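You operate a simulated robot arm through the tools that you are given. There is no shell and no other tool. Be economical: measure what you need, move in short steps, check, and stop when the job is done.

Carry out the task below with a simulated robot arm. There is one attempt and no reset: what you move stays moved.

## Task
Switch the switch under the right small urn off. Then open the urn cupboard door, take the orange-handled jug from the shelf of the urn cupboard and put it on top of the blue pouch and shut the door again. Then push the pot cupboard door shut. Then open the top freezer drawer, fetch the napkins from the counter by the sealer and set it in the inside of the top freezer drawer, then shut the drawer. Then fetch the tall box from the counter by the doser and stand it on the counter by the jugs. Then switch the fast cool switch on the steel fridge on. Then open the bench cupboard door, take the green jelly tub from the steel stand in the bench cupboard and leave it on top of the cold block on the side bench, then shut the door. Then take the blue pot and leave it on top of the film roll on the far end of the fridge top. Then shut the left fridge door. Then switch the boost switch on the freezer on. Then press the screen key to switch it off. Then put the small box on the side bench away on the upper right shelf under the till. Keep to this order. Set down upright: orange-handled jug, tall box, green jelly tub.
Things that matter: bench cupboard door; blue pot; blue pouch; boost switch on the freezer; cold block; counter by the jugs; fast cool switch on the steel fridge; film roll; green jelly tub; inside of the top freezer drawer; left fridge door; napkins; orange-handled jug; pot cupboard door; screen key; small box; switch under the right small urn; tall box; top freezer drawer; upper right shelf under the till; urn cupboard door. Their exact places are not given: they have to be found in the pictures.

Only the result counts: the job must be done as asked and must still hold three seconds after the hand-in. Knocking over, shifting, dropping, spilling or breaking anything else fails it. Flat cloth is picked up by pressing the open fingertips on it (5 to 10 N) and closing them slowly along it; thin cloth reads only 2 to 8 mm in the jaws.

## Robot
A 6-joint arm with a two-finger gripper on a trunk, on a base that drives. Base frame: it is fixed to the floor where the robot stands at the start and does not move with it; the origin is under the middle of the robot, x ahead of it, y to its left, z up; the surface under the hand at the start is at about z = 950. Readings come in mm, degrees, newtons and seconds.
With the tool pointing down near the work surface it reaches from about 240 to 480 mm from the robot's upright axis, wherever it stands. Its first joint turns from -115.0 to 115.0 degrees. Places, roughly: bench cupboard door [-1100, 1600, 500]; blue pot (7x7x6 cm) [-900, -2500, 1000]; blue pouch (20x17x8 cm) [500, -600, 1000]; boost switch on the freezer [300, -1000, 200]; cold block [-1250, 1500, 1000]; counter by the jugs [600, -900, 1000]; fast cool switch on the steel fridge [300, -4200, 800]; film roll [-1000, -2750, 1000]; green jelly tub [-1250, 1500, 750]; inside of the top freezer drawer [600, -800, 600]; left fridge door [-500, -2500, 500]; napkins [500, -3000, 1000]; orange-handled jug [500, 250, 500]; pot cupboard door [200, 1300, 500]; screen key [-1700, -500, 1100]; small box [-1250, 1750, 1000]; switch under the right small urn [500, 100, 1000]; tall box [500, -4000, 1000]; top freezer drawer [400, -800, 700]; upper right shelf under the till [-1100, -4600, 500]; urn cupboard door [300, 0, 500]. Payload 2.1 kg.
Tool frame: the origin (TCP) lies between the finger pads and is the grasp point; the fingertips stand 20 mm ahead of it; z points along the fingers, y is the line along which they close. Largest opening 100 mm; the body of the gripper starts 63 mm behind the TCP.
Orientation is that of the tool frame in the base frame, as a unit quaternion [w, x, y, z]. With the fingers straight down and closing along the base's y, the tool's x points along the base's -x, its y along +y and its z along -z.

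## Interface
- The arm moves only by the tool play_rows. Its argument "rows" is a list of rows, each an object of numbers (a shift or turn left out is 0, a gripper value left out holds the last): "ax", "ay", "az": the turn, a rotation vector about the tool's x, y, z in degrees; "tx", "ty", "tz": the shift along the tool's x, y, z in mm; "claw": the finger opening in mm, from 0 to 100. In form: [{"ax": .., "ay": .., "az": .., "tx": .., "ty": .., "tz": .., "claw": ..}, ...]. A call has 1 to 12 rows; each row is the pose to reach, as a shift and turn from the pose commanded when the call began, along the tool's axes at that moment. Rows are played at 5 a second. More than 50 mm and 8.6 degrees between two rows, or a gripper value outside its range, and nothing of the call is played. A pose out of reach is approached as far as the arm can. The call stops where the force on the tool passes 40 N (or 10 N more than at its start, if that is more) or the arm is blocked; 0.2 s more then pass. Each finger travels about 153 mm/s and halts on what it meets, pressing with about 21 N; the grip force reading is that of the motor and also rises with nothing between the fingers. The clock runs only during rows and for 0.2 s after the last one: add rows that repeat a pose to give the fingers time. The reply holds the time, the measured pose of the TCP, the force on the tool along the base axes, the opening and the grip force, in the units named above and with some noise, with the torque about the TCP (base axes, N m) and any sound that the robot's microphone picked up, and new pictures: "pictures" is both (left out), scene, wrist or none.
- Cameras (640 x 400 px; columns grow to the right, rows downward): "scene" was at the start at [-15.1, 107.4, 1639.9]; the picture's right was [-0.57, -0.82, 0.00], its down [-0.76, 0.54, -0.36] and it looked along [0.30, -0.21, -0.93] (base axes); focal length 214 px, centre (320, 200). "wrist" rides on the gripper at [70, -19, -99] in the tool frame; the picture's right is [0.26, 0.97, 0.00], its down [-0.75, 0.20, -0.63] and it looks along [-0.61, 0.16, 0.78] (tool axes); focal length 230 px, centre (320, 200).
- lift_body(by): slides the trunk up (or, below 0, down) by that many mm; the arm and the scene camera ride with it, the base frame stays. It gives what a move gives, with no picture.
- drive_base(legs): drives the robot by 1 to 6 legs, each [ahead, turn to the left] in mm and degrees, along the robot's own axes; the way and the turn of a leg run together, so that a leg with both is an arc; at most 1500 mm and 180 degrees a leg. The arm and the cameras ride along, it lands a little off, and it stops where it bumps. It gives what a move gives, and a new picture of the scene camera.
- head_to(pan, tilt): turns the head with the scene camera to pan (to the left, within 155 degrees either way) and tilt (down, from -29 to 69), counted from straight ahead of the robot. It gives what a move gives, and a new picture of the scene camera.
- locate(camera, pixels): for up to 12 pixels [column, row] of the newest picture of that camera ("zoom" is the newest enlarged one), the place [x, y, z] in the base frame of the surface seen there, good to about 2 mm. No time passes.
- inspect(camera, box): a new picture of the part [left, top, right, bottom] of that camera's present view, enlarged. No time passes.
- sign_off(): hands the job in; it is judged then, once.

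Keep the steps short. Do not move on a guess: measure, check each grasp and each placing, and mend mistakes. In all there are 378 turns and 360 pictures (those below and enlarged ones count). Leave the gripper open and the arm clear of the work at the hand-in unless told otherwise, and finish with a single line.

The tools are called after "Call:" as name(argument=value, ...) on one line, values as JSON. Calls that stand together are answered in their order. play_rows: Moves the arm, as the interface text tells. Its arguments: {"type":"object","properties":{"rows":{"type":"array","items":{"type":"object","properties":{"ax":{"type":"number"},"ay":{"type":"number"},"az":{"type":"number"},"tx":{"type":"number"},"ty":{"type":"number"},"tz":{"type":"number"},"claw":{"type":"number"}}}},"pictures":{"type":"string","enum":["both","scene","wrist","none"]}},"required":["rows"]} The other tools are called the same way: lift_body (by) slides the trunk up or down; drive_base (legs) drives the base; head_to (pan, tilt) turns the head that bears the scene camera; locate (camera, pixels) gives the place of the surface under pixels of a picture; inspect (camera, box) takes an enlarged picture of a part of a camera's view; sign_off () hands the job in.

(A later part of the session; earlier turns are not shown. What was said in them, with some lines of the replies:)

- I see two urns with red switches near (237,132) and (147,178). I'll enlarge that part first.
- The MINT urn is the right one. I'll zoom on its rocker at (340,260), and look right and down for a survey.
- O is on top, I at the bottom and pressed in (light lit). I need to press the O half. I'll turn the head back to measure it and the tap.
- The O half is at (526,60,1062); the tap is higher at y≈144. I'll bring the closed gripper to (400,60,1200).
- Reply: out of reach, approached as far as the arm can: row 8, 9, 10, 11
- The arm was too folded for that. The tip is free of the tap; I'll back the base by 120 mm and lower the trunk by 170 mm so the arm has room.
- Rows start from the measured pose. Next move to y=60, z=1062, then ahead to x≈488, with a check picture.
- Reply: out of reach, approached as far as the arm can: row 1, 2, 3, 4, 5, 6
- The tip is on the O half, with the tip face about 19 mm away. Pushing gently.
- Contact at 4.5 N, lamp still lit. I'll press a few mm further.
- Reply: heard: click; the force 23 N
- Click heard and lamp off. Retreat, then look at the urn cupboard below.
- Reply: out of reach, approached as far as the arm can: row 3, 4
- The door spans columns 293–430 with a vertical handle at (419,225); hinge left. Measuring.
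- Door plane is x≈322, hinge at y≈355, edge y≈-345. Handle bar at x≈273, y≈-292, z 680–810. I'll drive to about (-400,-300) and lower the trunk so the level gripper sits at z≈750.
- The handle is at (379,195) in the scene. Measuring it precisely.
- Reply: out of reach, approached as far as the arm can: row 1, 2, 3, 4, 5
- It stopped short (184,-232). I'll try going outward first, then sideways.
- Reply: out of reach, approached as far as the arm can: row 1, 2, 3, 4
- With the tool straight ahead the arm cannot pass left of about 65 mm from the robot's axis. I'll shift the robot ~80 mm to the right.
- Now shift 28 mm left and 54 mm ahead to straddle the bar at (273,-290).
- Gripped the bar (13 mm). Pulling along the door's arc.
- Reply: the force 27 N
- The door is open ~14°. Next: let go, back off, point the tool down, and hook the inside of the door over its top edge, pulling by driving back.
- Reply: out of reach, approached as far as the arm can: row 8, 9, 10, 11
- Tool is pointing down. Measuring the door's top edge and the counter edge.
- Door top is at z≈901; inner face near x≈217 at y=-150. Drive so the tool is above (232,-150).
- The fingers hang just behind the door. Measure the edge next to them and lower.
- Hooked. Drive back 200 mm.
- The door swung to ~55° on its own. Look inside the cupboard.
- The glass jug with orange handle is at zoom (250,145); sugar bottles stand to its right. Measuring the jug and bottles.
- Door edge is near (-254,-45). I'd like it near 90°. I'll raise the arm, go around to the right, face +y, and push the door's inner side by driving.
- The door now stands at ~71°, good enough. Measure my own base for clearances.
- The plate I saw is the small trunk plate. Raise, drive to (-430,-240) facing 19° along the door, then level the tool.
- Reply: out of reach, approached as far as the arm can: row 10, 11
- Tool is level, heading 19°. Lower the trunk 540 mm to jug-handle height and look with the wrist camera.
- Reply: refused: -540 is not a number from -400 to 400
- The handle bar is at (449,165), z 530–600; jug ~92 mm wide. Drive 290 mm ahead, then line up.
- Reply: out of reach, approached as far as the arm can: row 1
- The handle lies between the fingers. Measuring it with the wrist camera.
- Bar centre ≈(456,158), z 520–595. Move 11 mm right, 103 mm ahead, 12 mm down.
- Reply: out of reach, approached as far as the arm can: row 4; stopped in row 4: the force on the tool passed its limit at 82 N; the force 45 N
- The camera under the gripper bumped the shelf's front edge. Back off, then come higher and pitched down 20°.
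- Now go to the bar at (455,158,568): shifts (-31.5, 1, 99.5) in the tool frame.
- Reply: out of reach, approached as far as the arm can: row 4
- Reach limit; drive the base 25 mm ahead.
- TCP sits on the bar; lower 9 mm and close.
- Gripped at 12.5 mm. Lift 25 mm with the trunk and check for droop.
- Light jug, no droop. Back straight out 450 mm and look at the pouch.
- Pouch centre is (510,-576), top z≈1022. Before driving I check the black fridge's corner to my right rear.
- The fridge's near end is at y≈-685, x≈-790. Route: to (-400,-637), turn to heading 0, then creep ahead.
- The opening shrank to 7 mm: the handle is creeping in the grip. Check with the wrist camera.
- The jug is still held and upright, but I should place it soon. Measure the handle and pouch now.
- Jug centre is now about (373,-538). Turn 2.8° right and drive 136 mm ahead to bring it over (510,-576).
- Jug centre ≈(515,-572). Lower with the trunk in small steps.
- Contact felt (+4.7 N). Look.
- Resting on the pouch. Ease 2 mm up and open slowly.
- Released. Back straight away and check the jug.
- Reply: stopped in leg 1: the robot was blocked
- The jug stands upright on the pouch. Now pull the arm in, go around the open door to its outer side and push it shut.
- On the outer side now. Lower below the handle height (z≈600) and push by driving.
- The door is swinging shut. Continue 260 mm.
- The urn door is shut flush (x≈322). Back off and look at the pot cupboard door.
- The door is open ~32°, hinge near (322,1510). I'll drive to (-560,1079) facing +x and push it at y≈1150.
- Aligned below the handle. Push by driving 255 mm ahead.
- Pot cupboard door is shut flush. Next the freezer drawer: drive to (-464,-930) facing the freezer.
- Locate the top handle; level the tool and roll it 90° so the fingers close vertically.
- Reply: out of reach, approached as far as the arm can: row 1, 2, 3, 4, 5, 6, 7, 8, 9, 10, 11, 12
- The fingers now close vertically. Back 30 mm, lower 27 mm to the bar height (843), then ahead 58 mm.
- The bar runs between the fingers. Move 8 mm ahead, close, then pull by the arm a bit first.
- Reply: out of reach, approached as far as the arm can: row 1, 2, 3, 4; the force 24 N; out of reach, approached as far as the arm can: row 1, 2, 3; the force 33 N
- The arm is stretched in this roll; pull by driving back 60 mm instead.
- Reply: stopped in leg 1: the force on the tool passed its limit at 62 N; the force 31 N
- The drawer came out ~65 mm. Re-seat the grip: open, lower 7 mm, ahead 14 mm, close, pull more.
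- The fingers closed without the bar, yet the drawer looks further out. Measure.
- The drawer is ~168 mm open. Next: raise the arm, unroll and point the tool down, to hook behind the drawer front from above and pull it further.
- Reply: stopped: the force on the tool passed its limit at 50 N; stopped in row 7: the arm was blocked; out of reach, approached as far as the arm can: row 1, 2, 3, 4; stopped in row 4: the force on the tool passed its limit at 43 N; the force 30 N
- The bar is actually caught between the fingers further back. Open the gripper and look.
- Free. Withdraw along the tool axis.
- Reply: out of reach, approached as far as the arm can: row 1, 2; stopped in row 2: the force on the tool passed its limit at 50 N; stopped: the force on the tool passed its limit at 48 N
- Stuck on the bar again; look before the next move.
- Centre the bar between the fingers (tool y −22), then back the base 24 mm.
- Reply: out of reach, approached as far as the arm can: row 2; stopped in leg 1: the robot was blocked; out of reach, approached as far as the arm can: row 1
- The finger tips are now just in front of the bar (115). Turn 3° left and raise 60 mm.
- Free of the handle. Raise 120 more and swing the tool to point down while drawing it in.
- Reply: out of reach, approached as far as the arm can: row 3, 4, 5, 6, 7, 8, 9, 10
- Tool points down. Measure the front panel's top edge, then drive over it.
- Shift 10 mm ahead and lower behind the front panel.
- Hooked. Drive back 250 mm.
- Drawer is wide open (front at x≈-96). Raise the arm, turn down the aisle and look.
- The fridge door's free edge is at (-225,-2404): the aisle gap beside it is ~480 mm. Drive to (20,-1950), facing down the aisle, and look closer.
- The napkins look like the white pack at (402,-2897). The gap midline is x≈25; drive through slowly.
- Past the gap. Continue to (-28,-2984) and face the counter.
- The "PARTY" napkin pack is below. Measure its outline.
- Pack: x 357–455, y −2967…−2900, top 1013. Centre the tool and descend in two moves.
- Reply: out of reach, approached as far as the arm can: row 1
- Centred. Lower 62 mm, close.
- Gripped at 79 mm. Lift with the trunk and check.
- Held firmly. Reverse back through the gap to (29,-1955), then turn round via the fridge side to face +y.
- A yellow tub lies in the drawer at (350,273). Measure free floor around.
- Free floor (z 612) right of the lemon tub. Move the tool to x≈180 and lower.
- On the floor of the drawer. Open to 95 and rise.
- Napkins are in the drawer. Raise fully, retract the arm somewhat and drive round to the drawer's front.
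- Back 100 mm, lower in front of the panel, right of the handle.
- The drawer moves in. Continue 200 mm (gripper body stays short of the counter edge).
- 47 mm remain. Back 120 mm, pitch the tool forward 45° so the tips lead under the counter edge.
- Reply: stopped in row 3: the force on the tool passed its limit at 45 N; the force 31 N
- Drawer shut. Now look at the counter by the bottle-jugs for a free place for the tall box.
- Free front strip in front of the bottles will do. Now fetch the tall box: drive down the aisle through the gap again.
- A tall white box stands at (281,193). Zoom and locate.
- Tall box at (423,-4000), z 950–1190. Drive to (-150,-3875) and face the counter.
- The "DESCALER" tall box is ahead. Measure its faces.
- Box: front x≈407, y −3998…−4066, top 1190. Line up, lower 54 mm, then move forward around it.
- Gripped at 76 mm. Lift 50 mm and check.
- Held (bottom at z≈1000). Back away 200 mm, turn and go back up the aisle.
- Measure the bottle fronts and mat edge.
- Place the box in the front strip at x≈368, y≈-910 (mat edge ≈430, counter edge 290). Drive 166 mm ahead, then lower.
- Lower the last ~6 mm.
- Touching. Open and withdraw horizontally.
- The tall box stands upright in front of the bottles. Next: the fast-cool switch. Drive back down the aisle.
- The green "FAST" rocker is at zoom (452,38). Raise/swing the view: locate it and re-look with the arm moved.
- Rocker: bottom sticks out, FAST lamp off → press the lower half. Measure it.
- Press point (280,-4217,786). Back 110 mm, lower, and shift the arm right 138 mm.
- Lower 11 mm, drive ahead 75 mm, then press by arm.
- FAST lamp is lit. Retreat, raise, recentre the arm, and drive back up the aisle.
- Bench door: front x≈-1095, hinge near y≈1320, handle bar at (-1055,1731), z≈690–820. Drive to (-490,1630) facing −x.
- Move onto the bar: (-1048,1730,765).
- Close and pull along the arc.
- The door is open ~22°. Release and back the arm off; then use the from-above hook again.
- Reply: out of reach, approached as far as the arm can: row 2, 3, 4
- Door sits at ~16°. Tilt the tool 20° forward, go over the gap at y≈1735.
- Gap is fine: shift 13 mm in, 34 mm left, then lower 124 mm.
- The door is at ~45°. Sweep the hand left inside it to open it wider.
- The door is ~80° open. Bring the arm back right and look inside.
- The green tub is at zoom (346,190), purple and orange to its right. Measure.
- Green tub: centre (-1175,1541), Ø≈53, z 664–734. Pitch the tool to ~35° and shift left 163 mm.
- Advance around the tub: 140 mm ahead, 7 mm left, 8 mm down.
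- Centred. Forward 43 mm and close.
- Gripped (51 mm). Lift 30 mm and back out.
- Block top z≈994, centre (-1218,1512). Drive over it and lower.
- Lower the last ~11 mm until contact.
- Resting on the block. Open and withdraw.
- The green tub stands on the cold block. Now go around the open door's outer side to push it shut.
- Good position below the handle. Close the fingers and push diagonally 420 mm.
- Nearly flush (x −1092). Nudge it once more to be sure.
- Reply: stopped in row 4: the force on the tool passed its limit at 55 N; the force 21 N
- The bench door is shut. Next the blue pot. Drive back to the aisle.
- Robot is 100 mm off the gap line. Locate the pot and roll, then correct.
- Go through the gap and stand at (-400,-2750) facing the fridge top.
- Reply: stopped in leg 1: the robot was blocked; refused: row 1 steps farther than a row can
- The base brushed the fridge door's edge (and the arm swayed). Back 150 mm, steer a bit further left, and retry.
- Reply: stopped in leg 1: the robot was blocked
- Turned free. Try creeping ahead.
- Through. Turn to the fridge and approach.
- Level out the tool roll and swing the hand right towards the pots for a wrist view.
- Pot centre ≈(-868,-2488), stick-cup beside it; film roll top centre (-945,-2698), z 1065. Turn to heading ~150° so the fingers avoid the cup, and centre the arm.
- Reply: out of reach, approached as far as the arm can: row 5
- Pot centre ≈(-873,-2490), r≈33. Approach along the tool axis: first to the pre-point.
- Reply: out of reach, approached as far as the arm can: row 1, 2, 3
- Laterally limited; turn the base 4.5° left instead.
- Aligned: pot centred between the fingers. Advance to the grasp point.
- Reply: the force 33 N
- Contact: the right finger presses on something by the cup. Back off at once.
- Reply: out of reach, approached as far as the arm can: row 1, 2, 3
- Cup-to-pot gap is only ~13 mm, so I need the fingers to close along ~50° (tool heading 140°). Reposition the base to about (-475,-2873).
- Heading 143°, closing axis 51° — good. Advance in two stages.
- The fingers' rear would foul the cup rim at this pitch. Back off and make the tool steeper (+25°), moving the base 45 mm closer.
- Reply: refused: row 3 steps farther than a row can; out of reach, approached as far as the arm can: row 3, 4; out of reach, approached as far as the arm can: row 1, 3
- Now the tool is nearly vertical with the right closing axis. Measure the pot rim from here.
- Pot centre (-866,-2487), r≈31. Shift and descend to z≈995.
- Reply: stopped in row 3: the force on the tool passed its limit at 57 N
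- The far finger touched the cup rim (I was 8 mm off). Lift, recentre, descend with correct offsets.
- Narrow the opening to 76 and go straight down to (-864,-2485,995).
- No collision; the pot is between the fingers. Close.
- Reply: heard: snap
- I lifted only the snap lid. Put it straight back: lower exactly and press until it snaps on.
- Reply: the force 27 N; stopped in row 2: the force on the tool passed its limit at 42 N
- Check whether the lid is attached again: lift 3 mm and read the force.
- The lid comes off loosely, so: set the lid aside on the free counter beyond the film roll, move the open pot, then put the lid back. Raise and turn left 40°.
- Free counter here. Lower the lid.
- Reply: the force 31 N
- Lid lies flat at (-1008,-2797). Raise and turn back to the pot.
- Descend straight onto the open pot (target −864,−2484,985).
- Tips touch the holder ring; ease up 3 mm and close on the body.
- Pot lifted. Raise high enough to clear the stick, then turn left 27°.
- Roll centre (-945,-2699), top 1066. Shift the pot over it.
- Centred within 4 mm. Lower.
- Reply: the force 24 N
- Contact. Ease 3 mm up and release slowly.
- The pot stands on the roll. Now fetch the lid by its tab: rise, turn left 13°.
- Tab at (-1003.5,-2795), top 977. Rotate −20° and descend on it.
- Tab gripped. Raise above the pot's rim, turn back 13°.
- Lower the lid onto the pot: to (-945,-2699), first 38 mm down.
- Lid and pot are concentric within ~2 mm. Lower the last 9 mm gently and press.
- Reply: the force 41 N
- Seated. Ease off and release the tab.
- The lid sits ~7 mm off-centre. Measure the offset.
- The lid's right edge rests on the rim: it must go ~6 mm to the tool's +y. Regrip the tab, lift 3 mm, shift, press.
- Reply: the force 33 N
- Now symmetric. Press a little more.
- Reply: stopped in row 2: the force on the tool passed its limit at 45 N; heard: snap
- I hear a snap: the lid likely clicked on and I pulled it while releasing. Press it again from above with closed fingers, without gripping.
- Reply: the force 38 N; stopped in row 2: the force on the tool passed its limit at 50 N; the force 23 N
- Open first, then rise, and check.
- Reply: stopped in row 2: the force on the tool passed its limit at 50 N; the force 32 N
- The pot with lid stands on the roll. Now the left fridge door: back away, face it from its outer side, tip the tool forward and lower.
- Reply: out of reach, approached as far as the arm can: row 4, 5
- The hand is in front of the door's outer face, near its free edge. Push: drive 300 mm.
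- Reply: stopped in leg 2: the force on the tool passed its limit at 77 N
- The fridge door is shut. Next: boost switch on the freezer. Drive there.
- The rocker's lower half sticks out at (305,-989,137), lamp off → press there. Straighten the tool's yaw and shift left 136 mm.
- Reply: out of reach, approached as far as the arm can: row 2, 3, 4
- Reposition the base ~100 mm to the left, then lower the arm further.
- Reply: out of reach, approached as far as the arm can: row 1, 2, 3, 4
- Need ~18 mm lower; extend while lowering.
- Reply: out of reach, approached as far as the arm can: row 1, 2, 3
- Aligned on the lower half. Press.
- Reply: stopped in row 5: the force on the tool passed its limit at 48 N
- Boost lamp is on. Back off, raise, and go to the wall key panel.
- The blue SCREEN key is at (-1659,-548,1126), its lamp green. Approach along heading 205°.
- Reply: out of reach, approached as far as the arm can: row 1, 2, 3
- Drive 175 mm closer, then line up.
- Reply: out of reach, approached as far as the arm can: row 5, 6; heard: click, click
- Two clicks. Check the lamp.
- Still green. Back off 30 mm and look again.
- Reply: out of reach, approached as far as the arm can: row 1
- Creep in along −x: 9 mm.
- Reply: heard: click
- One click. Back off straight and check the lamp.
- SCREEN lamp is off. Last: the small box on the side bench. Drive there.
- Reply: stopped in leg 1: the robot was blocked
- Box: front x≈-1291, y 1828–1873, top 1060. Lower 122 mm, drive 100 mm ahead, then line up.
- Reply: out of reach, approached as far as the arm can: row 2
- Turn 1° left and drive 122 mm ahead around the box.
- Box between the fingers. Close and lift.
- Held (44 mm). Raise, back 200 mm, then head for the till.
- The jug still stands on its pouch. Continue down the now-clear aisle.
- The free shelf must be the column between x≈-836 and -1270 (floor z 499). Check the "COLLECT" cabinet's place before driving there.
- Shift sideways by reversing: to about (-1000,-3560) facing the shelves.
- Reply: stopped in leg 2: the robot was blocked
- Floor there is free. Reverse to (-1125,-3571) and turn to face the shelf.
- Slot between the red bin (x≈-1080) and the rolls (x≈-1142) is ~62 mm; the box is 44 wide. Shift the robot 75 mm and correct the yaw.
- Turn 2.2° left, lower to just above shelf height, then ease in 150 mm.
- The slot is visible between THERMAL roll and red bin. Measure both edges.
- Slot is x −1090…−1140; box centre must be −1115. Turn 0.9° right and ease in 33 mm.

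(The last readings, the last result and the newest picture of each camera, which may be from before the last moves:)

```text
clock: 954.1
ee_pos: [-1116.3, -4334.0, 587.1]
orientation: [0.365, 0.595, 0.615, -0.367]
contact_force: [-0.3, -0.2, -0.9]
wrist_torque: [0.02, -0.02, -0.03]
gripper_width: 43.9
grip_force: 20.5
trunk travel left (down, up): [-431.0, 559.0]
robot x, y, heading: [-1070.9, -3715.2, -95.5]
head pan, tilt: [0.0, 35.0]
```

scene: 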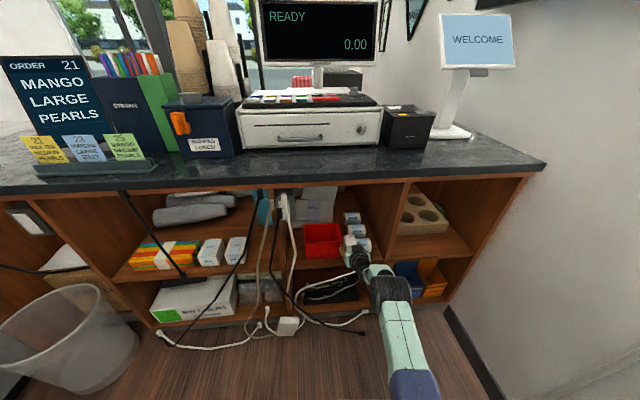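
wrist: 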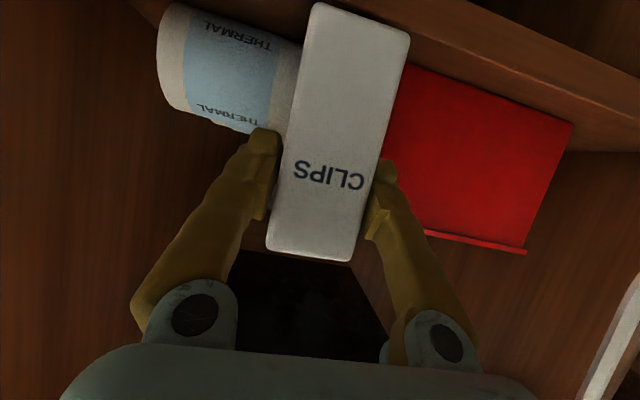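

No contact. Lower to the shelf.

Call:
lift_body(by=-8)

Call:
lift_body(by=-3)

```text
clock: 954.6
ee_pos: [-1118.5, -4333.9, 579.6]
orientation: [0.365, 0.595, 0.615, -0.367]
contact_force: [-0.2, 0.5, -1.1]
wrist_torque: [0.0, -0.03, -0.03]
gripper_width: 43.9
grip_force: 21.8
trunk travel left (down, up): [-423.0, 567.0]
robot x, y, heading: [-1073.9, -3716.3, -95.5]
head pan, tilt: [0.0, 35.0]
```

```text
clock: 955.1
ee_pos: [-1116.2, -4334.2, 576.5]
orientation: [0.365, 0.595, 0.614, -0.368]
contact_force: [0.8, -0.9, 2.4]
wrist_torque: [-0.2, -0.05, -0.01]
gripper_width: 44.1
grip_force: 21.2
trunk travel left (down, up): [-420.0, 570.0]
robot x, y, heading: [-1068.7, -3715.3, -95.7]
head pan, tilt: [0.0, 35.0]
```

Resting on the shelf. Open to 58 and withdraw 60 mm.

Call:
play_rows(rows=[{"claw": 48}, {"claw": 53}, {"claw": 58}, {"claw": 58}], pictures="wrist")

```text
clock: 956.1
ee_pos: [-1117.5, -4334.4, 575.7]
orientation: [0.365, 0.595, 0.615, -0.367]
contact_force: [0.1, -0.1, 0.4]
wrist_torque: [0.03, -0.02, -0.01]
gripper_width: 58.0
grip_force: 0.0
trunk travel left (down, up): [-420.0, 570.0]
robot x, y, heading: [-1073.4, -3714.4, -95.5]
head pan, tilt: [0.0, 35.0]
```

wrist: 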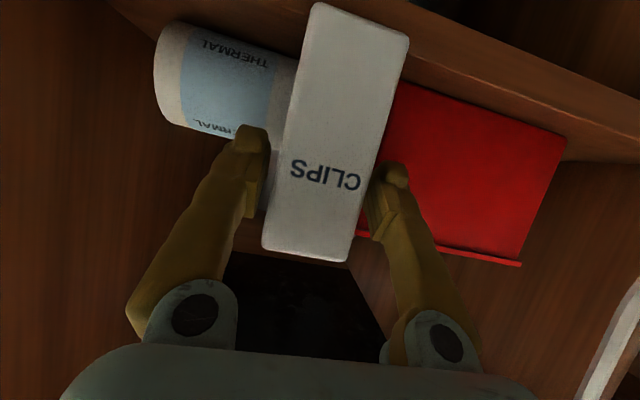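

Withdraw 90 mm, close the fingers, lower 30 mm for a low push.

Call:
drive_base(legs=[[-90, 0]])

Call:
play_rows(rows=[{"claw": 30}, {"claw": 0}, {"claw": 0}], pictures="none")

Call:
lift_body(by=-30)

Call:
inspect(camera="wrist", box=[140, 0, 600, 300])

Call:
locate(camera="zoom", pixels=[[225, 60], [300, 60], [215, 110], [290, 115], [260, 90], [200, 150], [280, 160]])

```text
clock: 957.3
ee_pos: [-1107.5, -4242.1, 576.6]
orientation: [0.366, 0.594, 0.615, -0.368]
contact_force: [-0.8, 0.0, -0.5]
wrist_torque: [0.0, 0.0, 0.04]
gripper_width: 58.1
grip_force: 0.1
trunk travel left (down, up): [-420.0, 570.0]
robot x, y, heading: [-1063.9, -3622.1, -95.6]
head pan, tilt: [0.0, 35.0]
```

scene: 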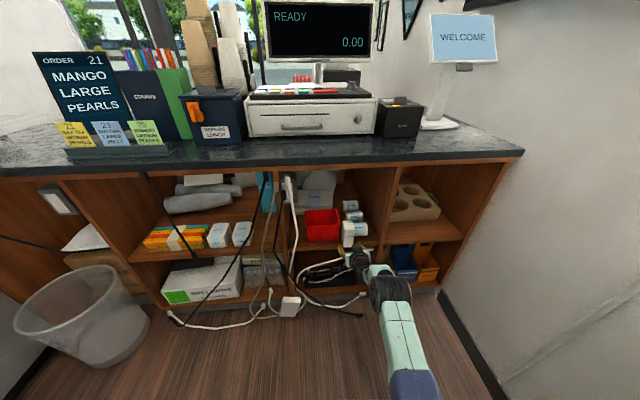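

```text
clock: 958.1
ee_pos: [-1107.2, -4242.7, 576.0]
orientation: [0.366, 0.594, 0.616, -0.367]
contact_force: [0.4, 0.5, 0.5]
wrist_torque: [-0.01, 0.01, 0.0]
gripper_width: 0.0
grip_force: 20.8
trunk travel left (down, up): [-420.0, 570.0]
robot x, y, heading: [-1064.4, -3624.8, -95.9]
head pan, tilt: [0.0, 35.0]
```

```text
clock: 958.8
ee_pos: [-1107.7, -4242.7, 547.0]
orientation: [0.365, 0.595, 0.615, -0.368]
contact_force: [0.1, 0.7, -0.3]
wrist_torque: [0.02, -0.01, -0.01]
gripper_width: 0.0
grip_force: 21.0
trunk travel left (down, up): [-390.0, 600.0]
robot x, y, heading: [-1066.5, -3624.6, -95.7]
head pan, tilt: [0.0, 35.0]
```

```text
1.33 times, centred on (370, 150) of wrist
```

zoom: 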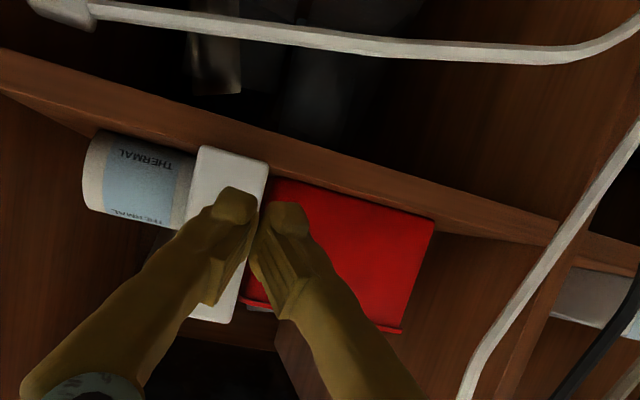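

```text
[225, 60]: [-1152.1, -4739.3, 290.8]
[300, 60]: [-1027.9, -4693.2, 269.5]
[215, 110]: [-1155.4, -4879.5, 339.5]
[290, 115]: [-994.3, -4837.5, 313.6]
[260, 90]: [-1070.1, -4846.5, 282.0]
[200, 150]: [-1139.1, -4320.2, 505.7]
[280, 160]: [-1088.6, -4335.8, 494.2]
```

Box front at y −4320. Drive 55 mm to touch, then push 30 mm.

Call:
drive_base(legs=[[55, 0]])

Call:
drive_base(legs=[[28, 0]])

Call:
inspect(camera="wrist", box=[100, 0, 600, 300])

Call:
inspect(camera="scene", box=[295, 190, 385, 270])

```text
clock: 959.8
ee_pos: [-1112.2, -4297.7, 546.1]
orientation: [0.366, 0.594, 0.615, -0.368]
contact_force: [-0.3, 0.2, 0.1]
wrist_torque: [-0.02, -0.02, 0.02]
gripper_width: 0.0
grip_force: 21.3
trunk travel left (down, up): [-390.0, 600.0]
robot x, y, heading: [-1070.0, -3680.2, -95.5]
head pan, tilt: [0.0, 35.0]
```

scene: 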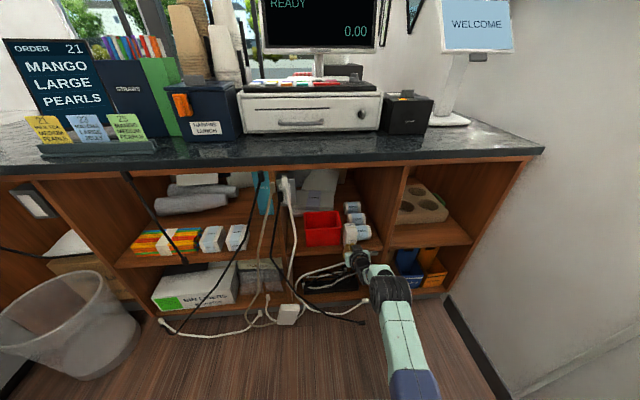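

```text
clock: 960.6
ee_pos: [-1115.0, -4325.9, 545.5]
orientation: [0.367, 0.593, 0.615, -0.367]
contact_force: [0.2, -0.3, 0.5]
wrist_torque: [0.01, -0.02, 0.0]
gripper_width: 0.0
grip_force: 21.1
trunk travel left (down, up): [-390.0, 600.0]
robot x, y, heading: [-1070.7, -3707.8, -95.7]
head pan, tilt: [0.0, 35.0]
```

scene: 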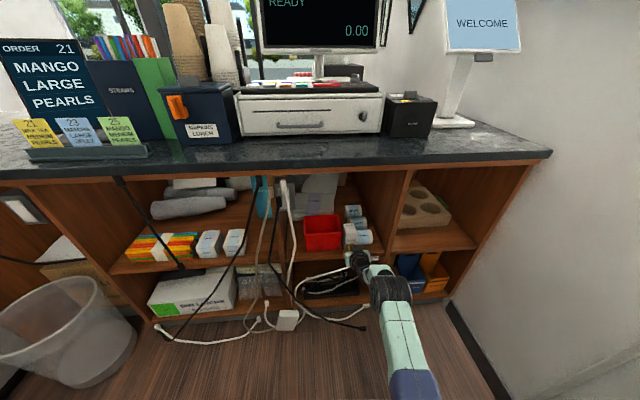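

```text
1.28 times, centred on (350, 150) of wrist
```

zoom: 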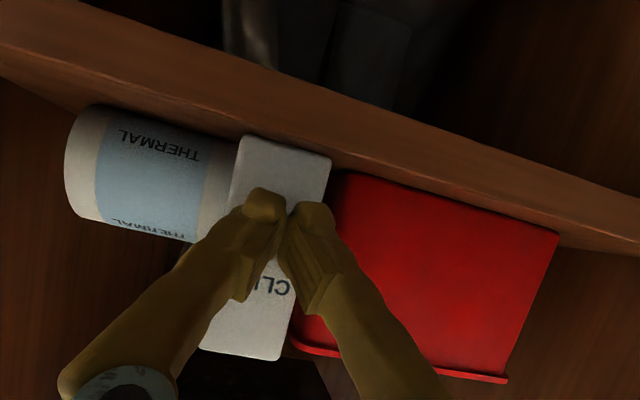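

```text
refused: no pictures are left
```

The box stands fully on the shelf (front ≈ −4349). No pictures are left, so I just withdraw and open.

Call:
play_rows(rows=[{"tz": -10}, {"tz": -20}], pictures="none")

Call:
drive_base(legs=[[-250, 0]])

```text
clock: 961.2
ee_pos: [-1118.9, -4306.0, 555.2]
orientation: [0.368, 0.593, 0.617, -0.364]
contact_force: [0.4, -0.2, -1.3]
wrist_torque: [0.0, 0.01, -0.01]
gripper_width: 0.3
grip_force: 20.5
out of reach, approached as far as the arm can: row 2
trunk travel left (down, up): [-390.0, 600.0]
robot x, y, heading: [-1071.4, -3706.5, -95.6]
head pan, tilt: [0.0, 35.0]
no pictures are left
```

```text
clock: 963.0
ee_pos: [-1092.6, -4056.1, 554.5]
orientation: [0.369, 0.591, 0.619, -0.363]
contact_force: [0.7, -0.6, -0.3]
wrist_torque: [0.0, 0.0, 0.02]
gripper_width: 0.0
grip_force: 21.1
trunk travel left (down, up): [-390.0, 600.0]
robot x, y, heading: [-1049.4, -3455.6, -95.0]
head pan, tilt: [0.0, 35.0]
```

The arm is clear of the shelf. Open the gripper.

Call:
play_rows(rows=[{"claw": 50}, {"claw": 100}, {"claw": 100}], pictures="none")

```text
clock: 963.8
ee_pos: [-1092.9, -4056.0, 553.9]
orientation: [0.369, 0.59, 0.619, -0.363]
contact_force: [0.2, -0.7, -0.1]
wrist_torque: [-0.02, -0.02, -0.03]
gripper_width: 100.0
grip_force: 0.1
trunk travel left (down, up): [-390.0, 600.0]
robot x, y, heading: [-1047.0, -3455.1, -95.1]
head pan, tilt: [0.0, 35.0]
no pictures are left
```

Everything is placed, the gripper is open and clear; handing in.

Call:
sign_off()

```text
The job is handed in.
```

I did all the steps in the order given and handed the job in, with these doubts: the blue pot's lid came off while I gripped it and I pressed it back on, but it may not be clipped; the pot sits about 10 mm off centre on the film roll, which moved a few mm; the screen key toggled off and back on by accident before I switched it off; and I ran out of pictures just before pulling back from the small box, so its final rest was not re-checked.
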